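You operate a simulated robot arm through the tools that you are given. There is no shell and no other tool. Be economical: measure what you need, move in short steps, check, and stop when the job is done.

Carry out the task below with a simulated robot arm. There is one attempt and no reset: what you move stays moved.

Task
Swap the jet nozzle for the fan nozzle, then give the sprayer pump 4 full strokes.
Fine: stand the jet nozzle in the nozzle rack; the filler cap stays tight.
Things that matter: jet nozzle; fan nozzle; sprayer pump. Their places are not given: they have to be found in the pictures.

The check looks at the end state, three seconds after you hand in, the way a careful person would. Anything else that was tipped, shoved, dropped, spilled or broken makes it a failure. A push-on lid holds only when it is set on centred and level and pressed home; a screw cap is set on level and turned clockwise until tight.

Robot
A 6-joint arm with a two-finger parallel gripper, fixed in place. Base frame: the origin is at the foot of the arm, x ahead of it, y to its left, z up. Units: cm, degrees, N and s.
With the tool pointing down near the work surface it reaches from about 32 to 70 cm from the base axis. Its first joint turns from -166.0 to 166.0 degrees. Payload 4.1 kg.
The tool frame sits at the grasp point between the pads (the TCP): z along the fingers, y along the line on which they close. The tips reach 2.3 cm beyond it. Largest opening 9.4 cm; finger width 3.8, thickness 1; the body of the gripper, 5.4 by 9.6 cm, starts 3.9 cm behind the TCP.
Orientation is that of the tool frame in the base frame, as [roll, pitch, yaw] about the fixed x, y, z axes, in that order (R = Rz(yaw) Ry(pitch) Rx(roll)). With the fingers straight down and closing along the base's y, the tool's x points along the base's -x, its y along +y and its z along -z.

Tools
- The arm moves only by the tool play_rows. Its argument "targets" is a list of rows, each an object of numbers (a shift or turn left out is 0, a gripper value left out holds the last): "jaw": the opening, from 0 (shut) to 1 (fully open); "dx", "dy", "dz": the shift along the tool's x, y, z in cm; "rx", "ry", "rz": the turn, a rotation vector about the tool's x, y, z in degrees. In form: [{"jaw": .., "dx": .., "dy": .., "dz": .., "rx": .., "ry": .., "rz": ..}, ...]. A call has 1 to 12 rows; each row shifts and turns the commanded pose from where the row before left it, along the tool's axes as they then stand. A row lasts 0.2 s, in which the tool goes at most 5 cm and 8.6 degrees; a call with a longer step from one row to the next is refused whole, and so is a gripper value outside its range. A pose out of reach is approached as far as the arm can. The call stops where the force on the tool passes 40 N (or 10 N more than at its start, if that is more) or the arm is blocked; 0.2 s more then pass. The fingers move at their own pace (about 4.5 cm/s each) and stop on an object; they squeeze with about 31 N. The grip force told is the motor's: it shows also when the fingers shut on nothing. Time passes only in rows, and 0.2 s behind the last, so rows that do not move let the fingers close. The reply holds the time, the measured pose of the TCP, the force on the tool along the base axes, the opening and the grip force, in the units named above and with some noise.
- Cameras (640 x 400 px; columns grow to the right, rows downward): "scene" is fixed at [40.1, -50.09, 158.47]; the picture's right is [0.99, 0.13, 0.00], its down [0.05, -0.37, -0.93] and it looks along [-0.12, 0.92, -0.37] (base axes); focal length 371 px, centre (320, 200). "wrist" rides on the gripper at [-3.9, 0, -4.4] in the tool frame; the picture's right is [0.00, -1.00, 0.00], its down [0.97, 0.00, -0.24] and it looks along [0.24, 0.00, 0.97] (tool axes); focal length 218 px, centre (320, 200).
- snapshot(camera): a new picture of that camera. The clock stands still meanwhile.
- lift_body(by): slides the trunk up (or, below 0, down) by that many cm; the arm rides with it, the base frame stays. It gives what a move gives, with no picture.
- pixel_to_xyz(camera, pixels): for up to 12 pixels [column, row] of the newest picture of that camera ("zoom" is the newest enlarged one), the place [x, y, z] in the base frame of the surface seen there, good to about 0.2 cm. The clock stands still meanwhile.
- close_up(camera, box): a new picture of the part [left, top, right, bottom] of that camera's present view, enlarged. The clock stands still meanwhile.
- sign_off(): hands the job in; it is judged then, once.

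Go step by step. Measure first, check grasps and placings, and put right what went wrong. The budget is 80 turns and 54 pictures, counting those below and the enlarged ones. Unless the task says otherwise, let go and move clear before handing in, and close with one line.

The tools are called after "Request:" by a JSON object that holds its "op" and its "data". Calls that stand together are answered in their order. play_rows: Moves the arm, as the interface text tells. Its arguments: {"type":"object","properties":{"targets":{"type":"array"}},"required":["targets"]} The other tools are called the same way: lift_body (by) slides the trunk up or down; snapshot (camera) takes a picture; pixel_to_xyz (camera, pixels) gives the place of the surface under pixels of a picture; close_up (camera, box) takes an enlarged picture of a part of a camera's view; sign_off () hands the job in.

At the start:

```text
time_s: 0.0
tool_pos: [6.84, 29.02, 133.88]
tool_rot: [-179.9, 0.0, -179.9]
wrist_force: [0.2, 0.1, 0.0]
finger_gap: 9.4
grip_force: 0.0
trunk travel left (down, up): [-52.5, 6.5]
```

scene: 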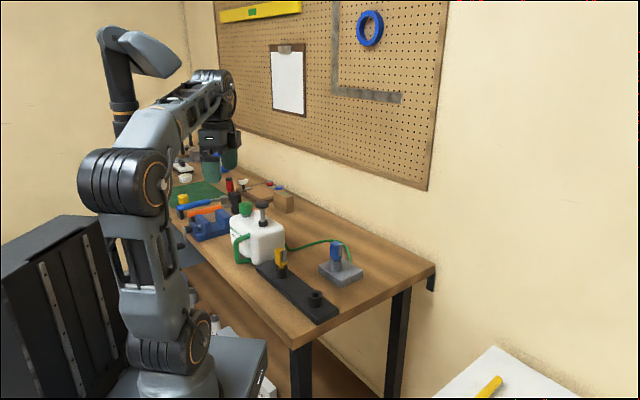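
wrist: 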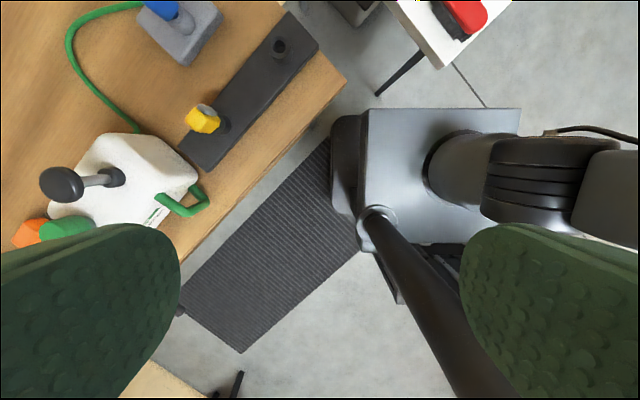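

The scene shows a white sprayer near (258,240), a black rack with a yellow nozzle at (281,262), and a grey block with a blue nozzle at (336,252) on the end of the hose. I'll enlarge these.

Request:
{"op": "close_up", "data": {"camera": "scene", "box": [220, 190, 380, 330]}}

Request:
{"op": "close_up", "data": {"camera": "wrist", "box": [0, 0, 340, 250]}}

```text
2.86 times, centred on (300, 260) of scene
```

zoom: 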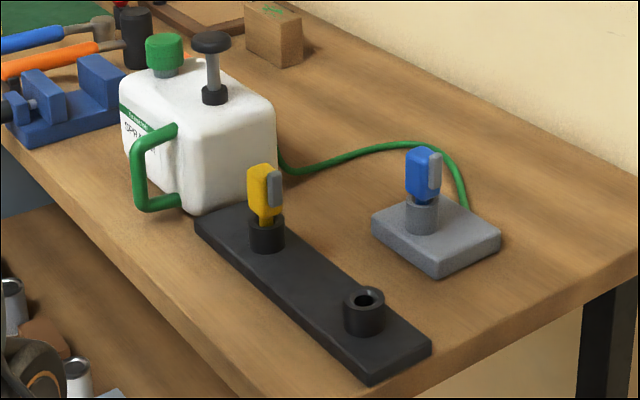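

```text
1.60 times, centred on (170, 125) of wrist
```

zoom: 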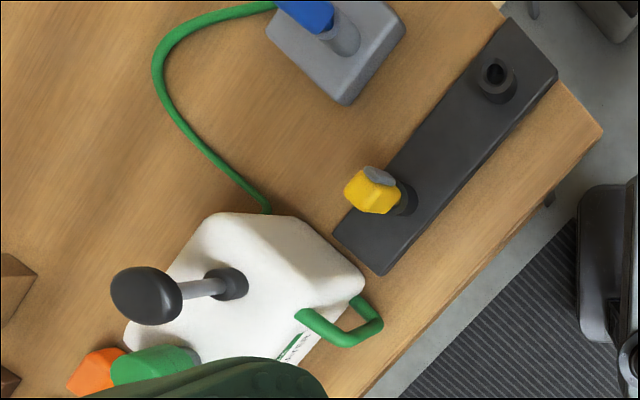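

Blue is the nozzle fitted on the grey hose head, so it is the jet. Yellow stands in the rack, so it is the fan, and the rack has one empty socket. I'll take a tighter view to measure from.

Request:
{"op": "close_up", "data": {"camera": "scene", "box": [260, 230, 356, 290]}}

Request:
{"op": "pixel_to_xyz", "data": {"camera": "scene", "pixels": [[263, 203], [262, 222], [246, 205], [315, 293], [281, 248], [281, 271], [336, 243], [336, 264], [300, 330], [240, 262], [258, 262], [272, 225]]}}

```text
6.67 times, centred on (308, 260) of scene
```

zoom: 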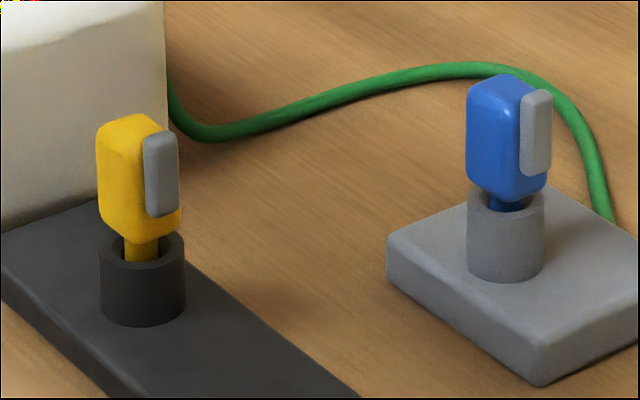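

```text
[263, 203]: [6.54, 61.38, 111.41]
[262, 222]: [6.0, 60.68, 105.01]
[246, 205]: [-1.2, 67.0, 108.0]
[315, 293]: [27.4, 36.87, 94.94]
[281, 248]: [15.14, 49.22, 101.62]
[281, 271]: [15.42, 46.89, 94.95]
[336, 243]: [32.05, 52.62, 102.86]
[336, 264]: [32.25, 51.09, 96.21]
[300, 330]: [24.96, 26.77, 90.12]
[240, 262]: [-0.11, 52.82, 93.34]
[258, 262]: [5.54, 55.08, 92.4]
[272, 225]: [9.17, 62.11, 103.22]
```

Now the detailed measures of both nozzles and sockets.

Request:
{"op": "pixel_to_xyz", "data": {"camera": "zoom", "pixels": [[470, 90], [520, 92], [508, 78], [472, 175], [512, 195], [540, 180], [535, 100], [535, 165], [505, 205], [505, 260], [470, 240], [540, 240]]}}

Request:
{"op": "pixel_to_xyz", "data": {"camera": "zoom", "pixels": [[100, 135], [143, 150], [135, 118], [101, 200], [135, 225], [175, 220], [160, 145], [160, 205], [142, 250], [142, 300], [104, 280], [182, 280]]}}

Request:
{"op": "close_up", "data": {"camera": "wrist", "box": [120, 0, 344, 140]}}

```text
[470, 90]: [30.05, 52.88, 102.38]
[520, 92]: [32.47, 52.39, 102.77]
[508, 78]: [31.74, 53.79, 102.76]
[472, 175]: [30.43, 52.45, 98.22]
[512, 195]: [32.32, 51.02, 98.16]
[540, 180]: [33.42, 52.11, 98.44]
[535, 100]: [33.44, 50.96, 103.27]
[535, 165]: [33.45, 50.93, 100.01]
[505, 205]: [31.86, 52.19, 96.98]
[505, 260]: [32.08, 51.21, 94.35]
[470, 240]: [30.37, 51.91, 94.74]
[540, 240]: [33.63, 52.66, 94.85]
```

```text
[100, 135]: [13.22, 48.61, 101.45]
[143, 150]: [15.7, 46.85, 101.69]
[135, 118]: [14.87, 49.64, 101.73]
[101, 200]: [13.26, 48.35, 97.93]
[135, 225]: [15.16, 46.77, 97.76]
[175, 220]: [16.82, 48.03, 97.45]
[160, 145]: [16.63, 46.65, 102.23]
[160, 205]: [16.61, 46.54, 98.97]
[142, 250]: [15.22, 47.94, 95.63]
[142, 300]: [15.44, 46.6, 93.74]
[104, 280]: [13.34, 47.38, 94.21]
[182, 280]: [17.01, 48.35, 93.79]
```

```text
2.86 times, centred on (232, 70) of wrist
```

zoom: 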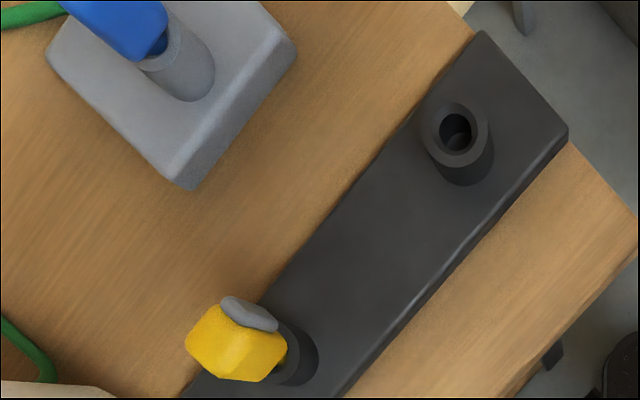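

Both nozzles have a body about 2.6 cm square, turned about -40°, with a grey lug on the outer side. I'll move above the blue jet nozzle and then turn the tool.

Request:
{"op": "play_rows", "data": {"targets": [{"jaw": 1, "dx": -2.5, "dy": 2.34, "dz": 1.4}, {"dx": -2.5, "dy": 2.34, "dz": 1.4}, {"dx": -2.5, "dy": 2.34, "dz": 1.4}, {"dx": -2.5, "dy": 2.34, "dz": 1.4}, {"dx": -2.5, "dy": 2.34, "dz": 1.4}, {"dx": -2.5, "dy": 2.34, "dz": 1.4}, {"dx": -2.5, "dy": 2.34, "dz": 1.4}, {"dx": -2.5, "dy": 2.34, "dz": 1.4}, {"dx": -2.5, "dy": 2.34, "dz": 1.4}, {"dx": -2.5, "dy": 2.34, "dz": 1.4}]}}

Request:
{"op": "play_rows", "data": {"targets": [{"rz": 8}, {"rz": 8}, {"rz": 8}, {"rz": 8}, {"rz": 8}, {}]}}

Request:
{"op": "snapshot", "data": {"camera": "wrist"}}

Request:
{"op": "snapshot", "data": {"camera": "scene"}}

```text
time_s: 2.2
tool_pos: [31.68, 52.95, 119.65]
tool_rot: [-179.9, -0.2, 180.0]
wrist_force: [-0.4, 0.4, 0.7]
finger_gap: 9.37
grip_force: 0.2
trunk travel left (down, up): [-52.5, 6.5]
```

```text
time_s: 3.6
tool_pos: [31.81, 52.52, 119.78]
tool_rot: [-180.0, 0.0, 139.9]
wrist_force: [0.1, 0.1, -0.3]
finger_gap: 9.41
grip_force: 0.0
trunk travel left (down, up): [-52.5, 6.5]
```

```text
47 pictures are left
```

wrist: 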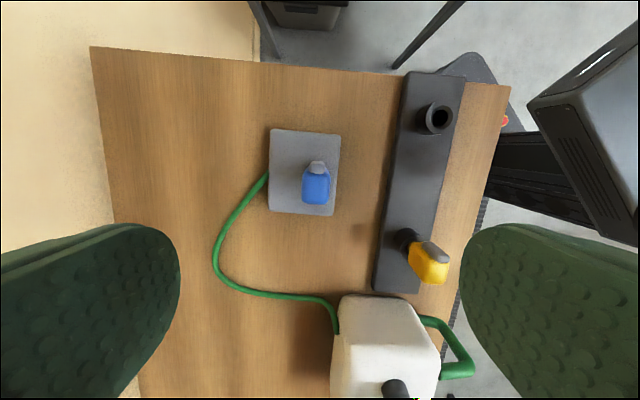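

```text
46 pictures are left
```

scene: 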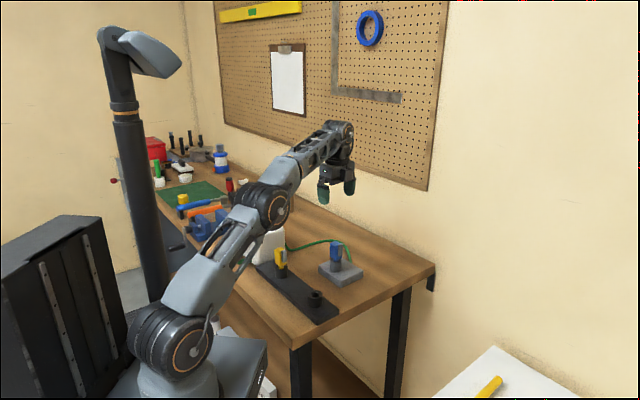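

The blue body at (316,185) is nearly lined up with the tool. I'll enlarge the view to find its angle and centre.

Request:
{"op": "close_up", "data": {"camera": "wrist", "box": [260, 120, 356, 220]}}

Request:
{"op": "pixel_to_xyz", "data": {"camera": "wrist", "pixels": [[304, 178], [328, 178], [303, 200], [329, 201], [317, 165], [316, 185], [438, 118], [428, 110], [455, 118], [413, 245], [448, 258], [438, 250]]}}

```text
4.00 times, centred on (308, 170) of wrist
```

zoom: 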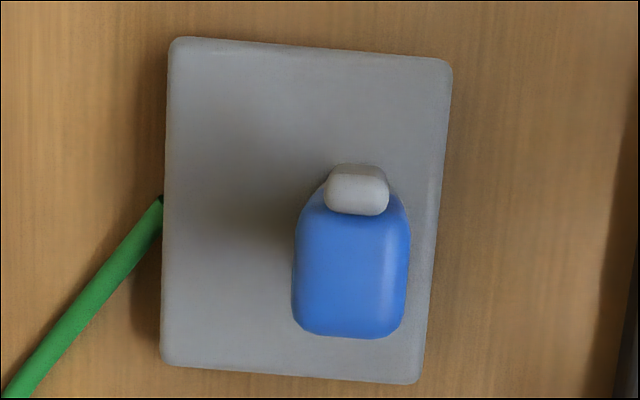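

```text
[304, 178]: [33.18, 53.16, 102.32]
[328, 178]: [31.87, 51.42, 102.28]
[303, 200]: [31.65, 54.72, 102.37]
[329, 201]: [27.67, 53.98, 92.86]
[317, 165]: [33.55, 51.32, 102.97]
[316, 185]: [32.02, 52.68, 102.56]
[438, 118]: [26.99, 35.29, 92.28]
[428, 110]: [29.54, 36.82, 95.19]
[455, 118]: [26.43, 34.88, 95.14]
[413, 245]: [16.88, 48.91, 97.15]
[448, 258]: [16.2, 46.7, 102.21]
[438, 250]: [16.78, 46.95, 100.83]
```

The body and plate sit about 4° clockwise of the tool, and the body's centre is near (31.95, 52.6) with its top at z≈102.6. I'll turn 4°, shift slightly, and come down to z≈100.5 with the jaws half open.

Request:
{"op": "play_rows", "data": {"targets": [{"rz": 4}, {"jaw": 0.6, "dy": 0.12, "dz": 3}, {"dz": 3.5}, {"dz": 3.5}, {"dz": 3.5}, {"dz": 3}, {"dz": 1.8}, {"dz": 1}, {}]}}

Request:
{"op": "snapshot", "data": {"camera": "wrist"}}

Request:
{"op": "close_up", "data": {"camera": "scene", "box": [280, 190, 392, 290]}}

```text
time_s: 5.6
tool_pos: [31.99, 52.47, 100.65]
tool_rot: [180.0, -0.1, 136.0]
wrist_force: [-0.2, -0.1, -0.4]
finger_gap: 5.64
grip_force: 0.0
trunk travel left (down, up): [-52.5, 6.5]
```

```text
44 pictures are left
```

wrist: 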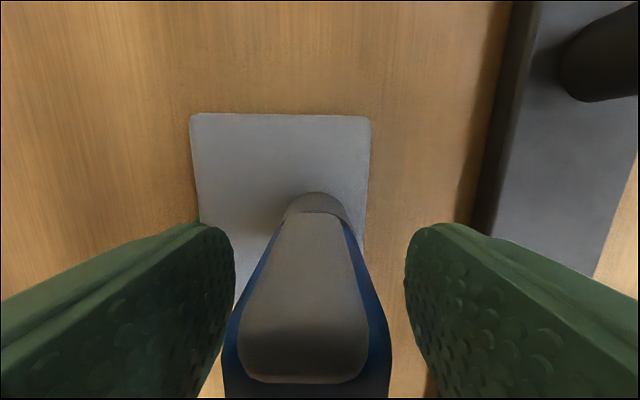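

```text
4.00 times, centred on (336, 240) of scene
```

zoom: 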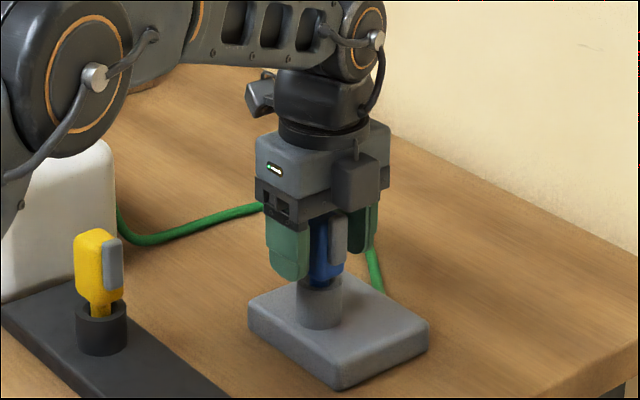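

The nozzle sits about 15 px left of the jaw centre, or roughly 0.25 cm. I'll recentre and close.

Request:
{"op": "play_rows", "data": {"targets": [{"dy": 0.25}, {"jaw": 0.35}, {}, {"jaw": 0.0}, {}, {}, {}]}}

Request:
{"op": "snapshot", "data": {"camera": "wrist"}}

```text
time_s: 7.2
tool_pos: [32.21, 52.64, 100.75]
tool_rot: [-180.0, 0.0, 136.0]
wrist_force: [0.5, 0.3, 0.4]
finger_gap: 2.91
grip_force: 30.8
trunk travel left (down, up): [-52.5, 6.5]
```

```text
42 pictures are left
```

wrist: 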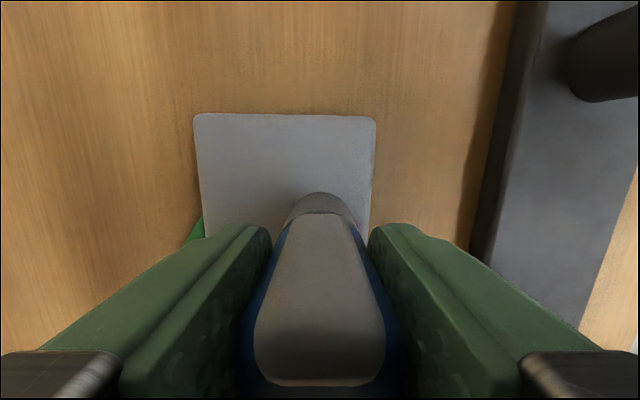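

It is gripped, 2.9 cm wide and centred. Next is a gentle straight pull, watching the force.

Request:
{"op": "play_rows", "data": {"targets": [{"dz": -0.3}, {"dz": -0.3}, {}]}}

Request:
{"op": "close_up", "data": {"camera": "scene", "box": [280, 190, 392, 290]}}

```text
time_s: 8.0
tool_pos: [32.22, 52.65, 101.16]
tool_rot: [179.9, 0.0, 136.0]
wrist_force: [1.0, -0.7, -1.5]
finger_gap: 2.93
grip_force: 30.8
trunk travel left (down, up): [-52.5, 6.5]
```

```text
4.00 times, centred on (336, 240) of scene
```

zoom: 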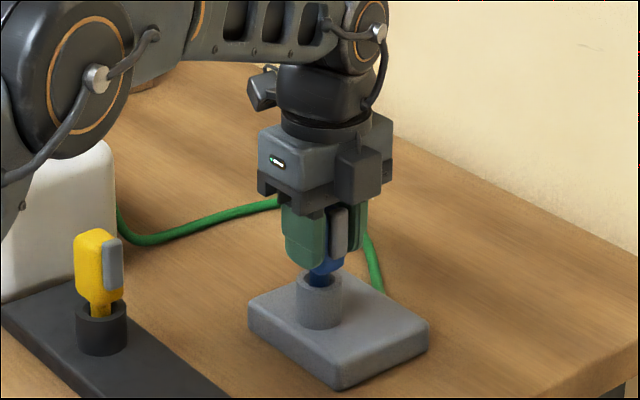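

It comes out freely and the block stays put. I'll lift it clear.

Request:
{"op": "play_rows", "data": {"targets": [{"dz": -0.5}, {"dz": -1}, {"dz": -1.5}, {"dz": -2}, {"dz": -2}, {"dz": -2}, {"dz": -2}, {}]}}

Request:
{"op": "close_up", "data": {"camera": "scene", "box": [280, 170, 392, 270]}}

Request:
{"op": "snapshot", "data": {"camera": "wrist"}}

```text
time_s: 9.8
tool_pos: [32.1, 52.58, 112.15]
tool_rot: [180.0, 0.0, 135.9]
wrist_force: [1.1, -0.7, 0.3]
finger_gap: 2.94
grip_force: 31.2
trunk travel left (down, up): [-52.5, 6.5]
```

```text
4.00 times, centred on (336, 220) of scene
```

zoom: 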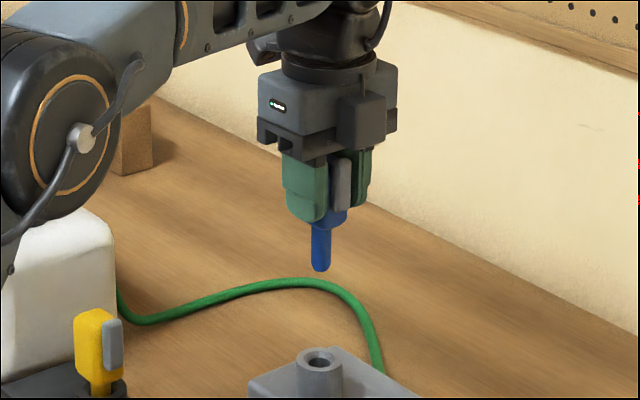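

```text
39 pictures are left
```

wrist: 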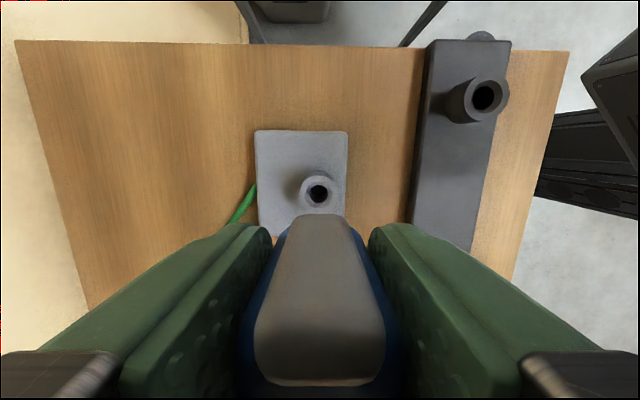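

The stem shows in the zoom at (320,250), and both socket holes show in the wrist view at (318,194) and (485,97). I'll measure the stem and the socket rims.

Request:
{"op": "pixel_to_xyz", "data": {"camera": "zoom", "pixels": [[321, 240], [321, 265], [311, 245], [331, 245], [321, 269], [335, 220], [319, 352], [298, 362], [342, 362], [319, 372]]}}

Request:
{"op": "close_up", "data": {"camera": "wrist", "box": [420, 50, 548, 130]}}

Request:
{"op": "pixel_to_xyz", "data": {"camera": "wrist", "pixels": [[485, 80], [470, 97], [505, 97], [485, 115], [485, 98], [318, 178], [303, 192], [336, 194], [318, 207], [318, 194]]}}

```text
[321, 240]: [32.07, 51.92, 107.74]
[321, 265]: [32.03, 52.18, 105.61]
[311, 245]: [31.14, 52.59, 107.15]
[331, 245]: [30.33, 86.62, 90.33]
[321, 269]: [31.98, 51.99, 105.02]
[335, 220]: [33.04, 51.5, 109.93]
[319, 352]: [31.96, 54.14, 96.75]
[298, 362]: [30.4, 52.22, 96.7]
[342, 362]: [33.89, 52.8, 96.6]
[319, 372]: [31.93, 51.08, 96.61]
```

```text
5.00 times, centred on (484, 90) of wrist
```

zoom: 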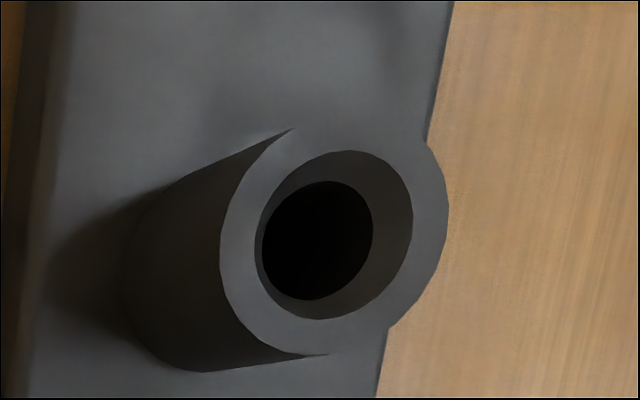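

```text
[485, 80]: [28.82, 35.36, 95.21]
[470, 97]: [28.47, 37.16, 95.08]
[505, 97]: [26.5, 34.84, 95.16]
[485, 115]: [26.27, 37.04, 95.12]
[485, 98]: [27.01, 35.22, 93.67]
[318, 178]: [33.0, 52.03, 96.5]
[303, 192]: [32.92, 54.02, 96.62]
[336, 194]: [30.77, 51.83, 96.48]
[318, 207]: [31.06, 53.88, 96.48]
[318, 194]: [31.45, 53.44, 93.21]
```

The stem hangs about 7.1 cm below the TCP and is centred under it. I'll fix the pixel of the grey hole now, so I can bring the rack hole to the same pixel later.

Request:
{"op": "close_up", "data": {"camera": "wrist", "box": [256, 155, 384, 235]}}

Request:
{"op": "close_up", "data": {"camera": "scene", "box": [283, 275, 347, 315]}}

```text
5.00 times, centred on (320, 195) of wrist
```

zoom: 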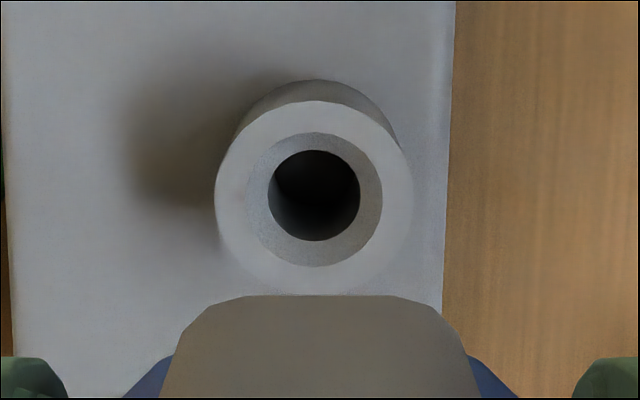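

```text
10.00 times, centred on (315, 295) of scene
```

zoom: 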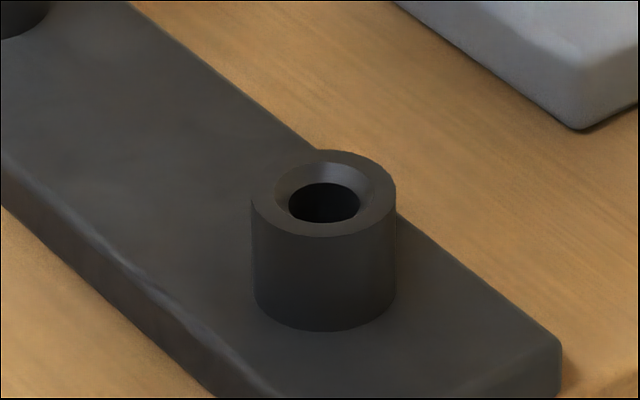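

The grey hole sits at wrist pixel (318.8,194.8), and both sockets have chamfered mouths. Now for the rack rim points in this zoom.

Request:
{"op": "pixel_to_xyz", "data": {"camera": "zoom", "pixels": [[258, 193], [390, 193], [323, 231], [323, 155], [275, 170], [372, 217], [372, 168], [275, 218]]}}

```text
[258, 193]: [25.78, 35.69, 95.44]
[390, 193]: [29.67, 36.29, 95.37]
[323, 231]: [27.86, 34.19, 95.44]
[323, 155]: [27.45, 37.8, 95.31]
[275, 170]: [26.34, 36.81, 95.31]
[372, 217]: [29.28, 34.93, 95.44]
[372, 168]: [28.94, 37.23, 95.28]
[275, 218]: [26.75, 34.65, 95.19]
```

The rack socket centre is near (27.75, 35.95) with its rim at z≈95.4. I'll carry the jet nozzle over it.

Request:
{"op": "play_rows", "data": {"targets": [{"dx": -1.0, "dy": -1.8}, {"dx": -1.4, "dy": -2.5}, {"dx": -1.4, "dy": -2.5}, {"dx": -1.4, "dy": -2.5}, {"dx": -1.4, "dy": -2.5, "dz": 0.6}, {"dx": -1.1, "dy": -1.9, "dz": 0.6}, {"dx": -0.75, "dy": -1.27}, {}]}}

Request:
{"op": "close_up", "data": {"camera": "wrist", "box": [256, 155, 384, 235]}}

Request:
{"op": "close_up", "data": {"camera": "scene", "box": [275, 245, 355, 310]}}

```text
time_s: 11.6
tool_pos: [27.7, 35.97, 110.93]
tool_rot: [-179.9, 0.0, 136.0]
wrist_force: [0.4, 0.3, -0.9]
finger_gap: 2.92
grip_force: 30.9
trunk travel left (down, up): [-52.5, 6.5]
```

```text
5.00 times, centred on (320, 195) of wrist
```

zoom: 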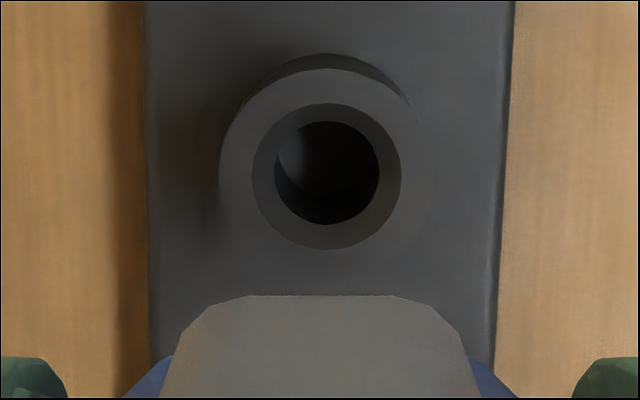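

```text
6.15 times, centred on (315, 278) of scene
```

zoom: 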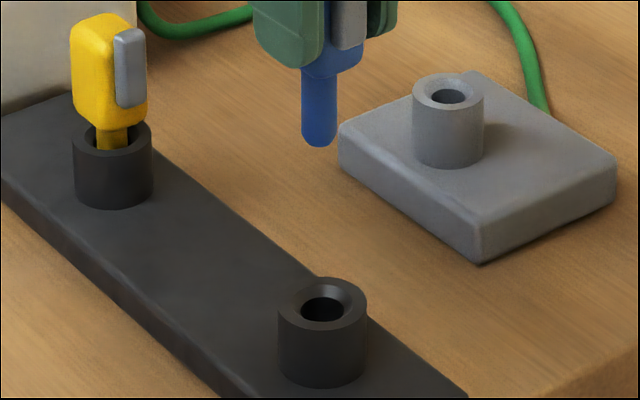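

The rack hole is at zoom (326,177), against a reference of (314–320,199), so I need a small shift of about -0.3 in x and -0.16 in y. I'll go down to just above the rim and check again.

Request:
{"op": "play_rows", "data": {"targets": [{"dx": -0.28, "dy": -0.16, "dz": 2}, {"dz": 2.5}, {"dz": 2}, {"dz": 1.1}, {}]}}

Request:
{"op": "close_up", "data": {"camera": "wrist", "box": [256, 155, 384, 235]}}

Request:
{"op": "close_up", "data": {"camera": "scene", "box": [283, 265, 347, 305]}}

```text
time_s: 12.8
tool_pos: [27.83, 35.77, 103.3]
tool_rot: [-179.9, 0.0, 136.0]
wrist_force: [0.3, 0.2, 0.2]
finger_gap: 2.94
grip_force: 30.7
trunk travel left (down, up): [-52.5, 6.5]
```

```text
5.00 times, centred on (320, 195) of wrist
```

zoom: 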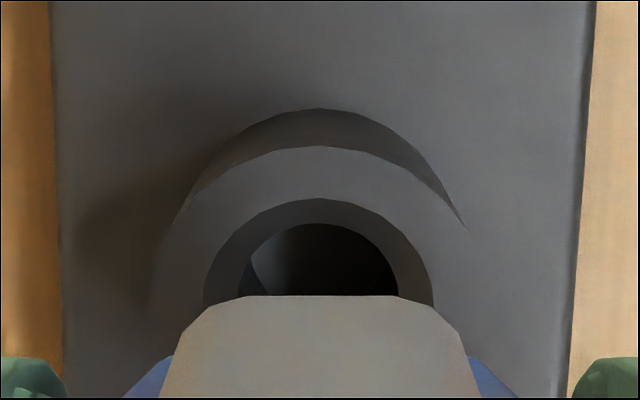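

```text
10.00 times, centred on (315, 285) of scene
```

zoom: 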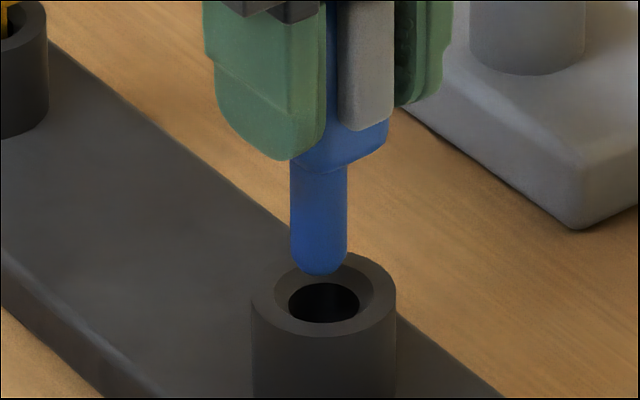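

It is laterally centred, and the scene suggests about 0.15 more toward tool -x. I'll apply that and go in gently.

Request:
{"op": "play_rows", "data": {"targets": [{"dx": -0.15}, {"dz": 0.5}, {"dz": 0.5}, {"dz": 0.4}, {"dz": 0.4}, {"dz": 0.4}, {}]}}

Request:
{"op": "close_up", "data": {"camera": "scene", "box": [283, 265, 347, 305]}}

```text
time_s: 14.4
tool_pos: [28.03, 35.47, 101.05]
tool_rot: [179.9, 0.0, 136.0]
wrist_force: [0.0, -0.3, -1.0]
finger_gap: 2.93
grip_force: 31.0
trunk travel left (down, up): [-52.5, 6.5]
```

```text
10.00 times, centred on (315, 285) of scene
```

zoom: 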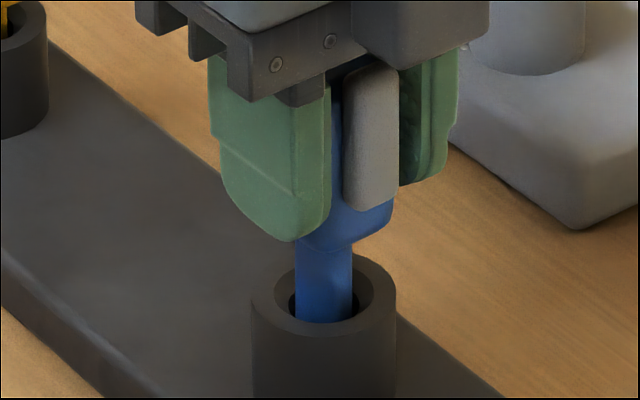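

The stem is in the hole with almost no force. I'll continue down until it seats.

Request:
{"op": "play_rows", "data": {"targets": [{"dz": 0.4}, {"dz": 0.4}, {"dz": 0.3}, {"dz": 0.3}, {}]}}

Request:
{"op": "close_up", "data": {"camera": "scene", "box": [283, 265, 347, 305]}}

```text
time_s: 15.6
tool_pos: [27.92, 35.57, 99.83]
tool_rot: [180.0, 0.0, 136.0]
wrist_force: [0.4, -0.9, -1.0]
finger_gap: 2.91
grip_force: 30.4
trunk travel left (down, up): [-52.5, 6.5]
```

```text
10.00 times, centred on (315, 285) of scene
```

zoom: 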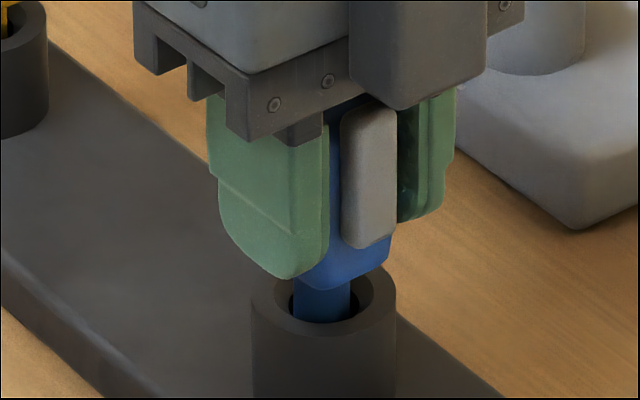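

There is still no contact force. I'll go a little further in fine steps.

Request:
{"op": "play_rows", "data": {"targets": [{"dz": 0.2}, {"dz": 0.2}, {}]}}

Request:
{"op": "play_rows", "data": {"targets": [{"dz": 0.2}, {"dz": 0.2}, {}]}}

```text
time_s: 16.4
tool_pos: [27.73, 35.62, 99.62]
tool_rot: [179.7, -0.2, 135.9]
wrist_force: [0.1, -3.7, 26.8]
finger_gap: 2.93
grip_force: 30.6
trunk travel left (down, up): [-52.5, 6.5]
```

```text
time_s: 17.2
tool_pos: [27.87, 35.55, 99.07]
tool_rot: [179.8, 0.0, 136.0]
wrist_force: [-0.5, -0.5, 26.8]
finger_gap: 2.93
grip_force: 30.6
trunk travel left (down, up): [-52.5, 6.5]
```

It bottomed out at z≈99.6, and the 26.8 N shows it is seated. I'll ease off slightly, open, and check.

Request:
{"op": "play_rows", "data": {"targets": [{"dz": -0.15}, {"jaw": 0.6}, {}, {}, {}]}}

Request:
{"op": "play_rows", "data": {"targets": [{"dz": -1}, {"dz": -2}, {"dz": -3}, {"dz": -3}, {"dz": -3}, {}]}}

Request:
{"op": "snapshot", "data": {"camera": "wrist"}}

Request:
{"op": "close_up", "data": {"camera": "scene", "box": [260, 230, 372, 300]}}

```text
time_s: 18.4
tool_pos: [27.92, 35.67, 99.03]
tool_rot: [-179.9, 0.0, 136.0]
wrist_force: [-0.3, 0.1, -1.0]
finger_gap: 5.59
grip_force: 0.0
trunk travel left (down, up): [-52.5, 6.5]
```

```text
time_s: 19.8
tool_pos: [27.89, 35.93, 110.92]
tool_rot: [180.0, 0.0, 136.0]
wrist_force: [0.1, 0.4, 0.1]
finger_gap: 5.63
grip_force: 0.1
trunk travel left (down, up): [-52.5, 6.5]
```

```text
29 pictures are left
```

wrist: 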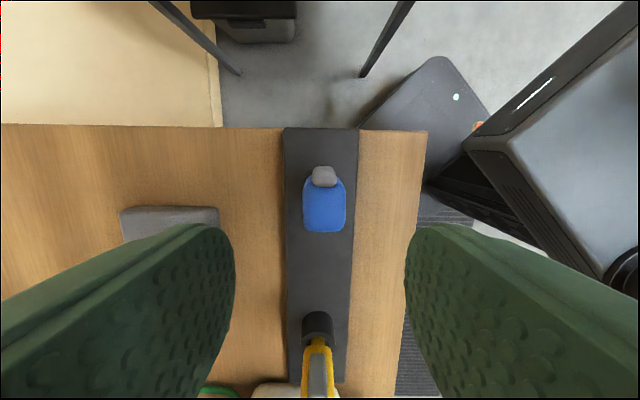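

```text
5.71 times, centred on (316, 265) of scene
```

zoom: 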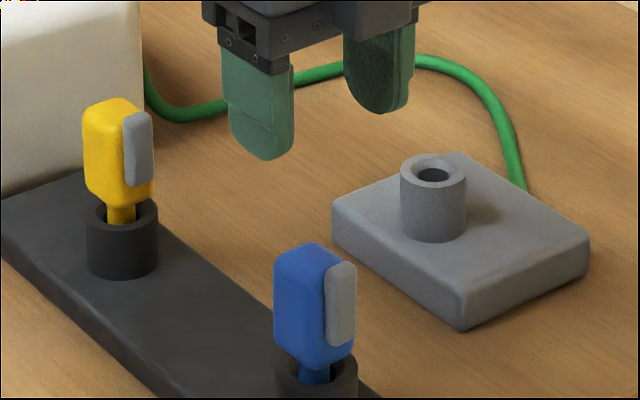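

The jet nozzle stands upright in the rack. I'll move along the rack to above the fan nozzle at about (15.2, 47.9).

Request:
{"op": "play_rows", "data": {"targets": [{"dz": -1, "dx": 1.5}, {"dz": -1, "dx": 3}, {"dx": 3.5}, {"dx": 3.5}, {"dx": 3}, {"dx": 2}, {"dx": 1}, {}]}}

Request:
{"op": "snapshot", "data": {"camera": "wrist"}}

Request:
{"op": "close_up", "data": {"camera": "scene", "box": [228, 190, 340, 290]}}

```text
time_s: 21.6
tool_pos: [15.39, 47.63, 113.18]
tool_rot: [-180.0, -0.1, 136.0]
wrist_force: [-0.8, 0.2, 0.1]
finger_gap: 5.63
grip_force: 0.1
trunk travel left (down, up): [-52.5, 6.5]
```

```text
27 pictures are left
```

wrist: 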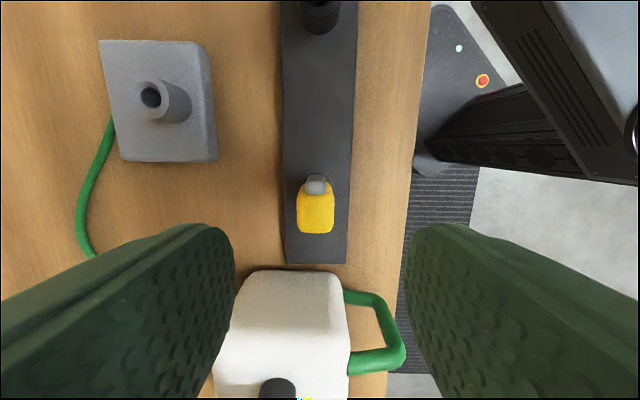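

```text
4.00 times, centred on (284, 240) of scene
```

zoom: 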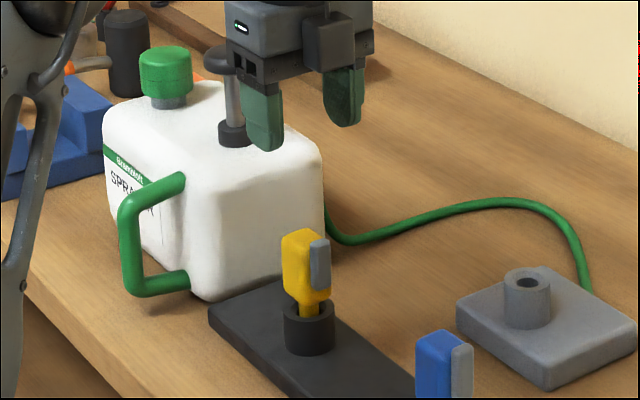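

The fan nozzle is at wrist pixel (315,208) and the sprayer's near edge is at row 270. I'll check the clearance and the nozzle's centre.

Request:
{"op": "pixel_to_xyz", "data": {"camera": "wrist", "pixels": [[299, 200], [333, 200], [300, 230], [330, 230], [315, 212], [316, 184], [245, 275], [290, 272], [338, 275], [290, 300], [285, 385], [395, 340]]}}

Request:
{"op": "close_up", "data": {"camera": "wrist", "box": [267, 160, 363, 260]}}

```text
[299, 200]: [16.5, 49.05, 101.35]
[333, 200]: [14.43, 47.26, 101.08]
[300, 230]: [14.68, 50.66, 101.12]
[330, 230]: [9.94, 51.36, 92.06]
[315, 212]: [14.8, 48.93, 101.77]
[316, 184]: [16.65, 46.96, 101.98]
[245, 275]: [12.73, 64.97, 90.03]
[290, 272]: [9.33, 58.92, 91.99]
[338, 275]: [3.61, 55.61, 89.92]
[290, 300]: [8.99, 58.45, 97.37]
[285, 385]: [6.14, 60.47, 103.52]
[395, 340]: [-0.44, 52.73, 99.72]
```

```text
4.00 times, centred on (315, 210) of wrist
```

zoom: 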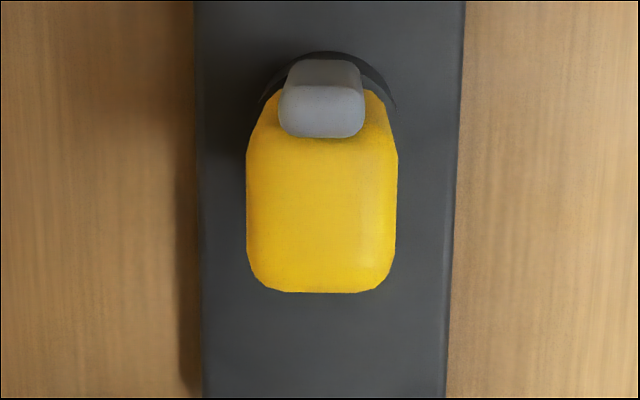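

The sprayer wall is about 12 cm away, so there is room. The fan nozzle's centre is near (15.3, 48.3) and it is already aligned. I'll shift and come down to z≈99.7.

Request:
{"op": "play_rows", "data": {"targets": [{"dx": 0.5, "dy": 0.37}, {"dz": 3}, {"dz": 3.5}, {"dz": 3.5}, {"dz": 2}, {"dz": 1.5}, {}]}}

Request:
{"op": "snapshot", "data": {"camera": "wrist"}}

```text
time_s: 23.2
tool_pos: [15.34, 48.21, 99.65]
tool_rot: [179.9, 0.0, 136.0]
wrist_force: [-0.2, -0.1, -0.6]
finger_gap: 5.65
grip_force: 0.1
trunk travel left (down, up): [-52.5, 6.5]
```

```text
24 pictures are left
```

wrist: 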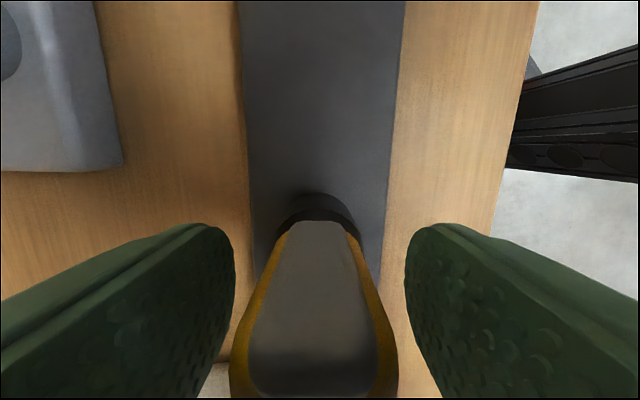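

It is nearly centred. I'll close and lift a little.

Request:
{"op": "play_rows", "data": {"targets": [{"dy": 0.1}, {"jaw": 0.35}, {}, {"jaw": 0.0}, {}, {}, {}]}}

Request:
{"op": "play_rows", "data": {"targets": [{"dz": -0.3}, {"dz": -0.7}, {"dz": -1}, {"dz": -2}, {"dz": -3}, {"dz": -3}, {"dz": -2}, {}]}}

Request:
{"op": "snapshot", "data": {"camera": "wrist"}}

Request:
{"op": "close_up", "data": {"camera": "scene", "box": [228, 190, 340, 290]}}

```text
time_s: 24.8
tool_pos: [15.25, 48.34, 99.55]
tool_rot: [180.0, 0.1, 136.1]
wrist_force: [-0.5, -0.6, -0.1]
finger_gap: 2.95
grip_force: 31.6
trunk travel left (down, up): [-52.5, 6.5]
```

```text
time_s: 26.6
tool_pos: [15.43, 48.41, 111.44]
tool_rot: [-179.9, 0.1, 135.9]
wrist_force: [0.3, -0.2, -0.2]
finger_gap: 2.95
grip_force: 31.0
trunk travel left (down, up): [-52.5, 6.5]
```

```text
23 pictures are left
```

wrist: 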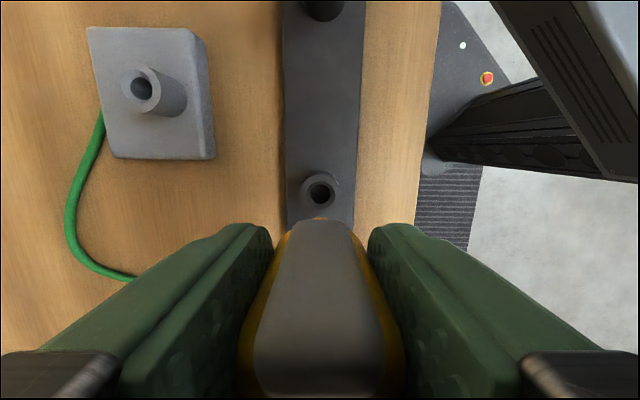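

```text
4.00 times, centred on (284, 240) of scene
```

zoom: 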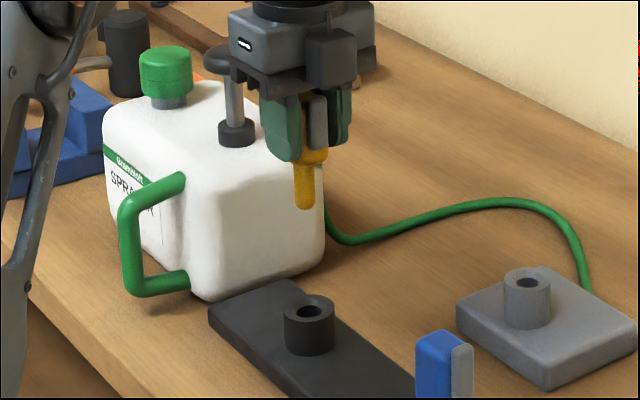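

The fan nozzle is held, and its own socket hole appears at (320,194), matching the earlier reference. I'll move over the grey head at TCP ≈ (32.2, 52.64).

Request:
{"op": "play_rows", "data": {"targets": [{"dx": -0.8, "dy": 1.4, "dz": -0.7}, {"dx": -1.6, "dy": 2.6, "dz": -0.7}, {"dx": -1.7, "dy": 2.7}, {"dx": -1.7, "dy": 2.7}, {"dx": -1.6, "dy": 2.6}, {"dx": -1.2, "dy": 1.9}, {"dx": -0.53, "dy": 0.88}, {}, {}]}}

Request:
{"op": "close_up", "data": {"camera": "wrist", "box": [256, 155, 384, 235]}}

Request:
{"op": "close_up", "data": {"camera": "scene", "box": [296, 210, 376, 270]}}

```text
time_s: 28.6
tool_pos: [32.24, 52.73, 113.03]
tool_rot: [-179.9, 0.0, 135.9]
wrist_force: [-0.1, 0.3, -0.4]
finger_gap: 2.97
grip_force: 31.0
trunk travel left (down, up): [-52.5, 6.5]
```

```text
5.00 times, centred on (320, 195) of wrist
```

zoom: 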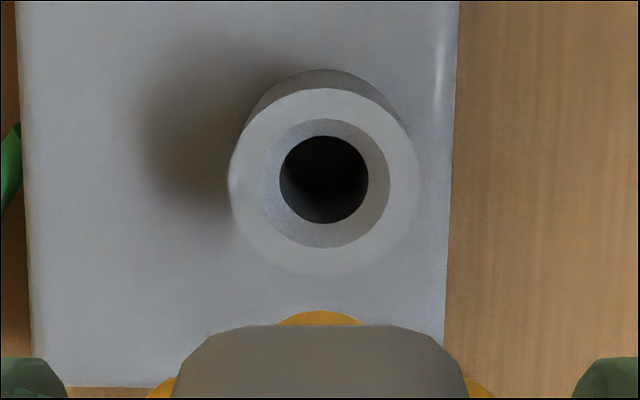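

```text
6.67 times, centred on (336, 240) of scene
```

zoom: 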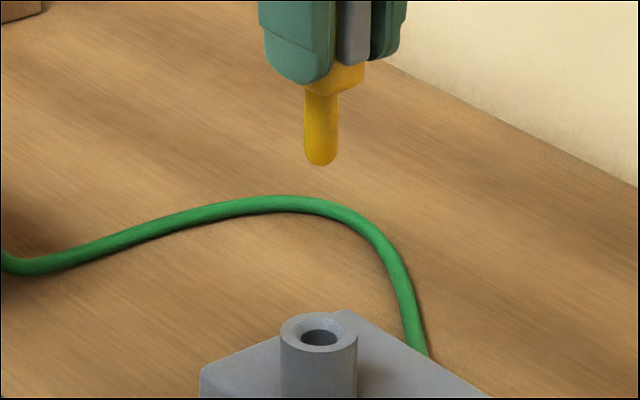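

It is nearly aligned, and about -0.12 in x and -0.06 in y should bring it on. I'll go down to just above the rim and re-check.

Request:
{"op": "play_rows", "data": {"targets": [{"dx": -0.12, "dy": -0.06, "dz": 2}, {"dz": 2.5}, {"dz": 2.5}, {"dz": 1.5}, {}, {}]}}

Request:
{"op": "close_up", "data": {"camera": "scene", "box": [304, 230, 368, 270]}}

Request:
{"op": "close_up", "data": {"camera": "wrist", "box": [256, 155, 384, 235]}}

```text
time_s: 30.0
tool_pos: [32.16, 52.61, 104.62]
tool_rot: [-179.9, 0.0, 136.0]
wrist_force: [0.0, 0.5, -0.4]
finger_gap: 2.94
grip_force: 30.9
trunk travel left (down, up): [-52.5, 6.5]
```

```text
10.00 times, centred on (336, 250) of scene
```

zoom: 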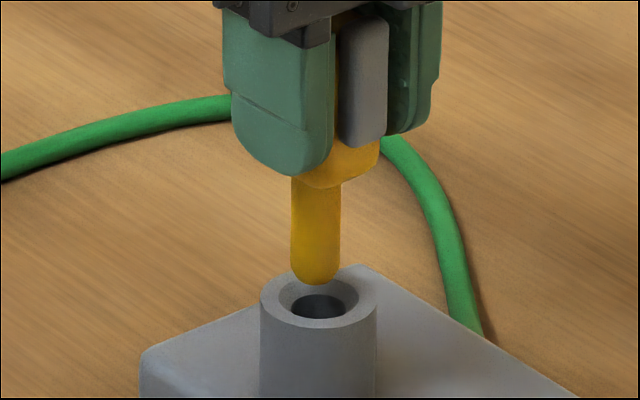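

```text
5.00 times, centred on (320, 195) of wrist
```

zoom: 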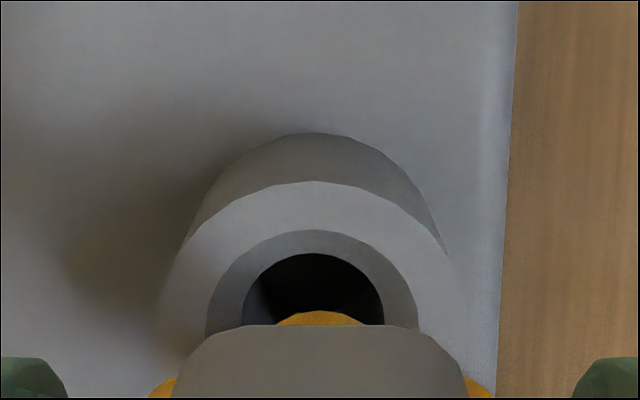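

The hole sits about 0.1 cm to the +y side in both views. I'll correct and insert gently.

Request:
{"op": "play_rows", "data": {"targets": [{"dy": 0.1}, {"dz": 0.6}, {"dz": 0.5}, {"dz": 0.4}, {"dz": 0.4}, {"dz": 0.4}, {}]}}

Request:
{"op": "close_up", "data": {"camera": "scene", "box": [304, 230, 368, 270]}}

```text
time_s: 31.6
tool_pos: [32.2, 52.6, 102.06]
tool_rot: [179.9, 0.1, 136.0]
wrist_force: [-0.1, 0.1, -0.5]
finger_gap: 2.95
grip_force: 30.7
trunk travel left (down, up): [-52.5, 6.5]
```

```text
10.00 times, centred on (336, 250) of scene
```

zoom: 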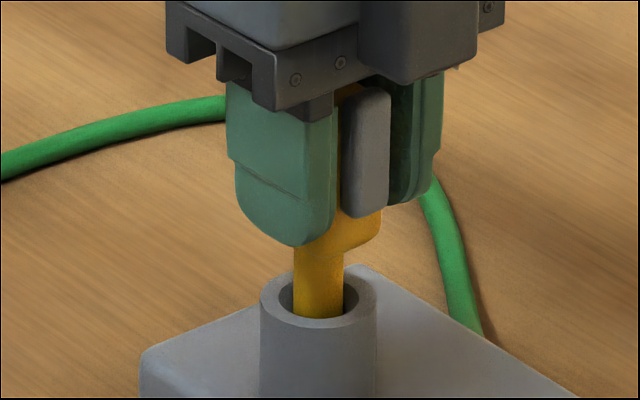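

The stem is in the socket without force. I'll press on until it seats.

Request:
{"op": "play_rows", "data": {"targets": [{"dz": 0.4}, {"dz": 0.4}, {"dz": 0.3}, {}]}}

Request:
{"op": "play_rows", "data": {"targets": [{"dz": 0.2}, {"dz": 0.2}, {"dz": 0.2}, {}]}}

```text
time_s: 32.6
tool_pos: [32.23, 52.69, 101.19]
tool_rot: [180.0, 0.0, 136.0]
wrist_force: [1.0, -0.5, 0.5]
finger_gap: 2.9
grip_force: 31.4
trunk travel left (down, up): [-52.5, 6.5]
```

```text
time_s: 33.6
tool_pos: [32.19, 52.64, 100.51]
tool_rot: [179.9, 0.0, 136.0]
wrist_force: [-1.4, 2.5, 7.6]
finger_gap: 2.93
grip_force: 31.5
trunk travel left (down, up): [-52.5, 6.5]
```

Contact begins at z≈100.5. I'll press it home.

Request:
{"op": "play_rows", "data": {"targets": [{"dz": 0.2}, {"dz": 0.2}, {}]}}

Request:
{"op": "close_up", "data": {"camera": "scene", "box": [304, 230, 368, 270]}}

```text
time_s: 34.4
tool_pos: [32.22, 52.67, 100.41]
tool_rot: [179.7, -0.1, 136.0]
wrist_force: [0.8, 2.1, 26.8]
finger_gap: 3.01
grip_force: 31.1
trunk travel left (down, up): [-52.5, 6.5]
```

```text
10.00 times, centred on (336, 250) of scene
```

zoom: 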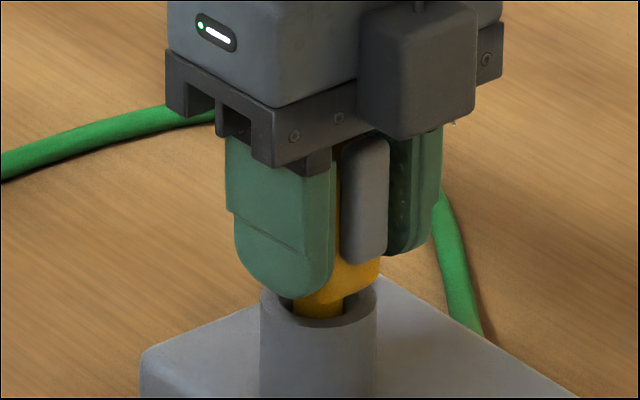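

The reading is 26.8 N with no more travel, so it is fully seated. I'll release, go up, and inspect.

Request:
{"op": "play_rows", "data": {"targets": [{"dz": -0.2}, {"jaw": 0.6}, {}, {}, {}]}}

Request:
{"op": "play_rows", "data": {"targets": [{"dz": -1}, {"dz": -3}, {"dz": -4}, {"dz": -4}, {"dz": -4}, {"dz": -4}, {"dz": -4}, {}]}}

Request:
{"op": "close_up", "data": {"camera": "scene", "box": [220, 190, 380, 310]}}

```text
time_s: 35.6
tool_pos: [32.25, 52.63, 100.36]
tool_rot: [180.0, 0.0, 136.0]
wrist_force: [0.8, 0.5, 0.0]
finger_gap: 5.62
grip_force: 0.0
trunk travel left (down, up): [-52.5, 6.5]
```

```text
time_s: 37.4
tool_pos: [31.62, 51.04, 123.22]
tool_rot: [-180.0, 0.0, 136.0]
wrist_force: [-0.3, -0.7, 0.4]
finger_gap: 5.64
grip_force: 0.0
out of reach, approached as far as the arm can: row 7
trunk travel left (down, up): [-52.5, 6.5]
```

```text
3.33 times, centred on (300, 250) of scene
```

zoom: 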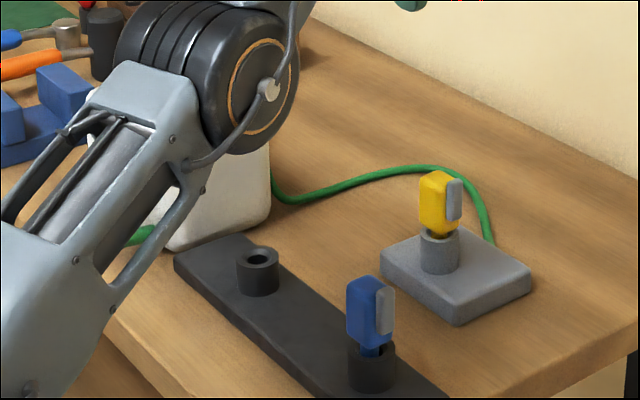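

The fan nozzle stands level in the grey head and the jet nozzle in the rack. The last row up was at the reach limit, so I'll come back down a bit and then move toward the pump.

Request:
{"op": "play_rows", "data": {"targets": [{"dz": 3}, {"dz": 2}, {}]}}

```text
time_s: 38.2
tool_pos: [31.61, 51.26, 118.22]
tool_rot: [179.9, -0.1, 136.0]
wrist_force: [0.1, 0.9, -0.1]
finger_gap: 5.66
grip_force: 0.1
trunk travel left (down, up): [-52.5, 6.5]
```

Now over to the pump plunger near (6.5, 61).

Request:
{"op": "play_rows", "data": {"targets": [{"jaw": 0.75, "dx": 2.0, "dy": -0.9}, {"dx": 3.2, "dy": -1.4}, {"dx": 3.2, "dy": -1.4}, {"dx": 3.2, "dy": -1.4}, {"dx": 3.2, "dy": -1.4}, {"dx": 3.2, "dy": -1.4}, {"dx": 3.2, "dy": -1.4}, {"dx": 2.2, "dy": -1.0}, {"dx": 1.0, "dy": -0.5}, {}]}}

Request:
{"op": "snapshot", "data": {"camera": "wrist"}}

Request:
{"op": "close_up", "data": {"camera": "scene", "box": [212, 170, 308, 270]}}

```text
time_s: 40.4
tool_pos: [6.58, 59.75, 118.02]
tool_rot: [180.0, 0.0, 136.0]
wrist_force: [0.0, 0.2, 0.1]
finger_gap: 7.03
grip_force: 0.0
out of reach, approached as far as the arm can: row 9
trunk travel left (down, up): [-52.5, 6.5]
```

```text
14 pictures are left
```

wrist: 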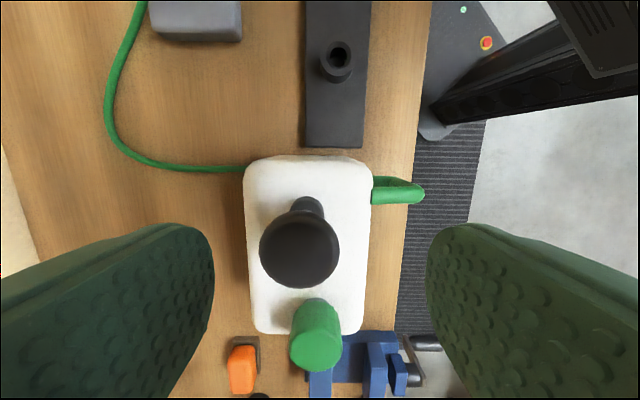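

```text
4.00 times, centred on (260, 220) of scene
```

zoom: 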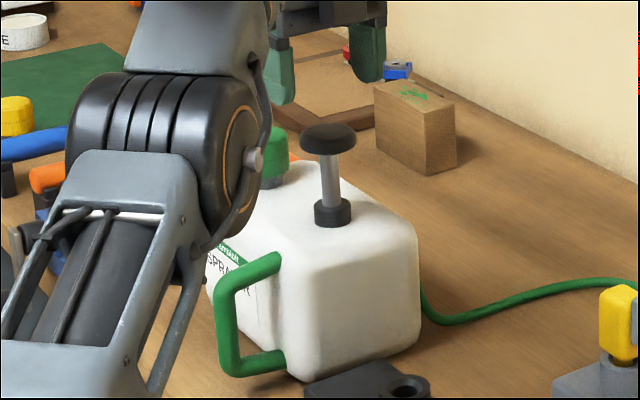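

The plunger knob is at wrist pixel (299,250) and the filler cap at (316,335), out of the fingers' line. I'll measure the knob, collar and cap.

Request:
{"op": "pixel_to_xyz", "data": {"camera": "wrist", "pixels": [[299, 250], [262, 250], [336, 250], [299, 218], [299, 282], [310, 202], [316, 350], [316, 305], [350, 200]]}}

Request:
{"op": "pixel_to_xyz", "data": {"camera": "zoom", "pixels": [[328, 135], [328, 128], [303, 140], [354, 140], [328, 152], [331, 170], [331, 192], [333, 205], [333, 224], [318, 215], [370, 215]]}}

```text
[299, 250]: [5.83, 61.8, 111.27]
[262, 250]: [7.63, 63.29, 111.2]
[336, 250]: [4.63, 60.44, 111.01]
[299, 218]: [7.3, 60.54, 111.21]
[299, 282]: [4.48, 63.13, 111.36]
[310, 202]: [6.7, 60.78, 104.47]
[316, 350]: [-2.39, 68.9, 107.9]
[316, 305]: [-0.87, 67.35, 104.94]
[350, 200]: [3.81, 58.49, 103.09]
```

```text
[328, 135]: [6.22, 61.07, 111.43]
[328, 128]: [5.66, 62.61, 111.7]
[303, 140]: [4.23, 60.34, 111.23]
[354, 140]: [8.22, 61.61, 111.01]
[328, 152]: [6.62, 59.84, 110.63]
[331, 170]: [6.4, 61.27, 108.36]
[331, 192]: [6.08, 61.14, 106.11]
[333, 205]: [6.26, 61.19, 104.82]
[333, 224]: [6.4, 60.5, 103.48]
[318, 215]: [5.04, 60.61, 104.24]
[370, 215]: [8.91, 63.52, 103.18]
```

The knob centre is near (6.05, 61.8), its top at 111.6 and about 4.2 cm wide, with the collar top at 105. Reach is marginal here, so I'll raise the trunk 5 cm.

Request:
{"op": "lift_body", "data": {"by": 5}}

Request:
{"op": "play_rows", "data": {"targets": [{"dz": 2}, {"dz": 2}, {}]}}

```text
time_s: 41.3
tool_pos: [6.51, 59.75, 123.03]
tool_rot: [180.0, 0.0, 136.0]
wrist_force: [0.4, -0.2, 0.4]
finger_gap: 7.04
grip_force: 0.1
trunk travel left (down, up): [-57.5, 1.5]
```

```text
time_s: 42.1
tool_pos: [6.52, 59.83, 119.08]
tool_rot: [-180.0, 0.1, 135.9]
wrist_force: [-0.4, 0.4, 0.5]
finger_gap: 7.07
grip_force: 0.0
trunk travel left (down, up): [-57.5, 1.5]
```

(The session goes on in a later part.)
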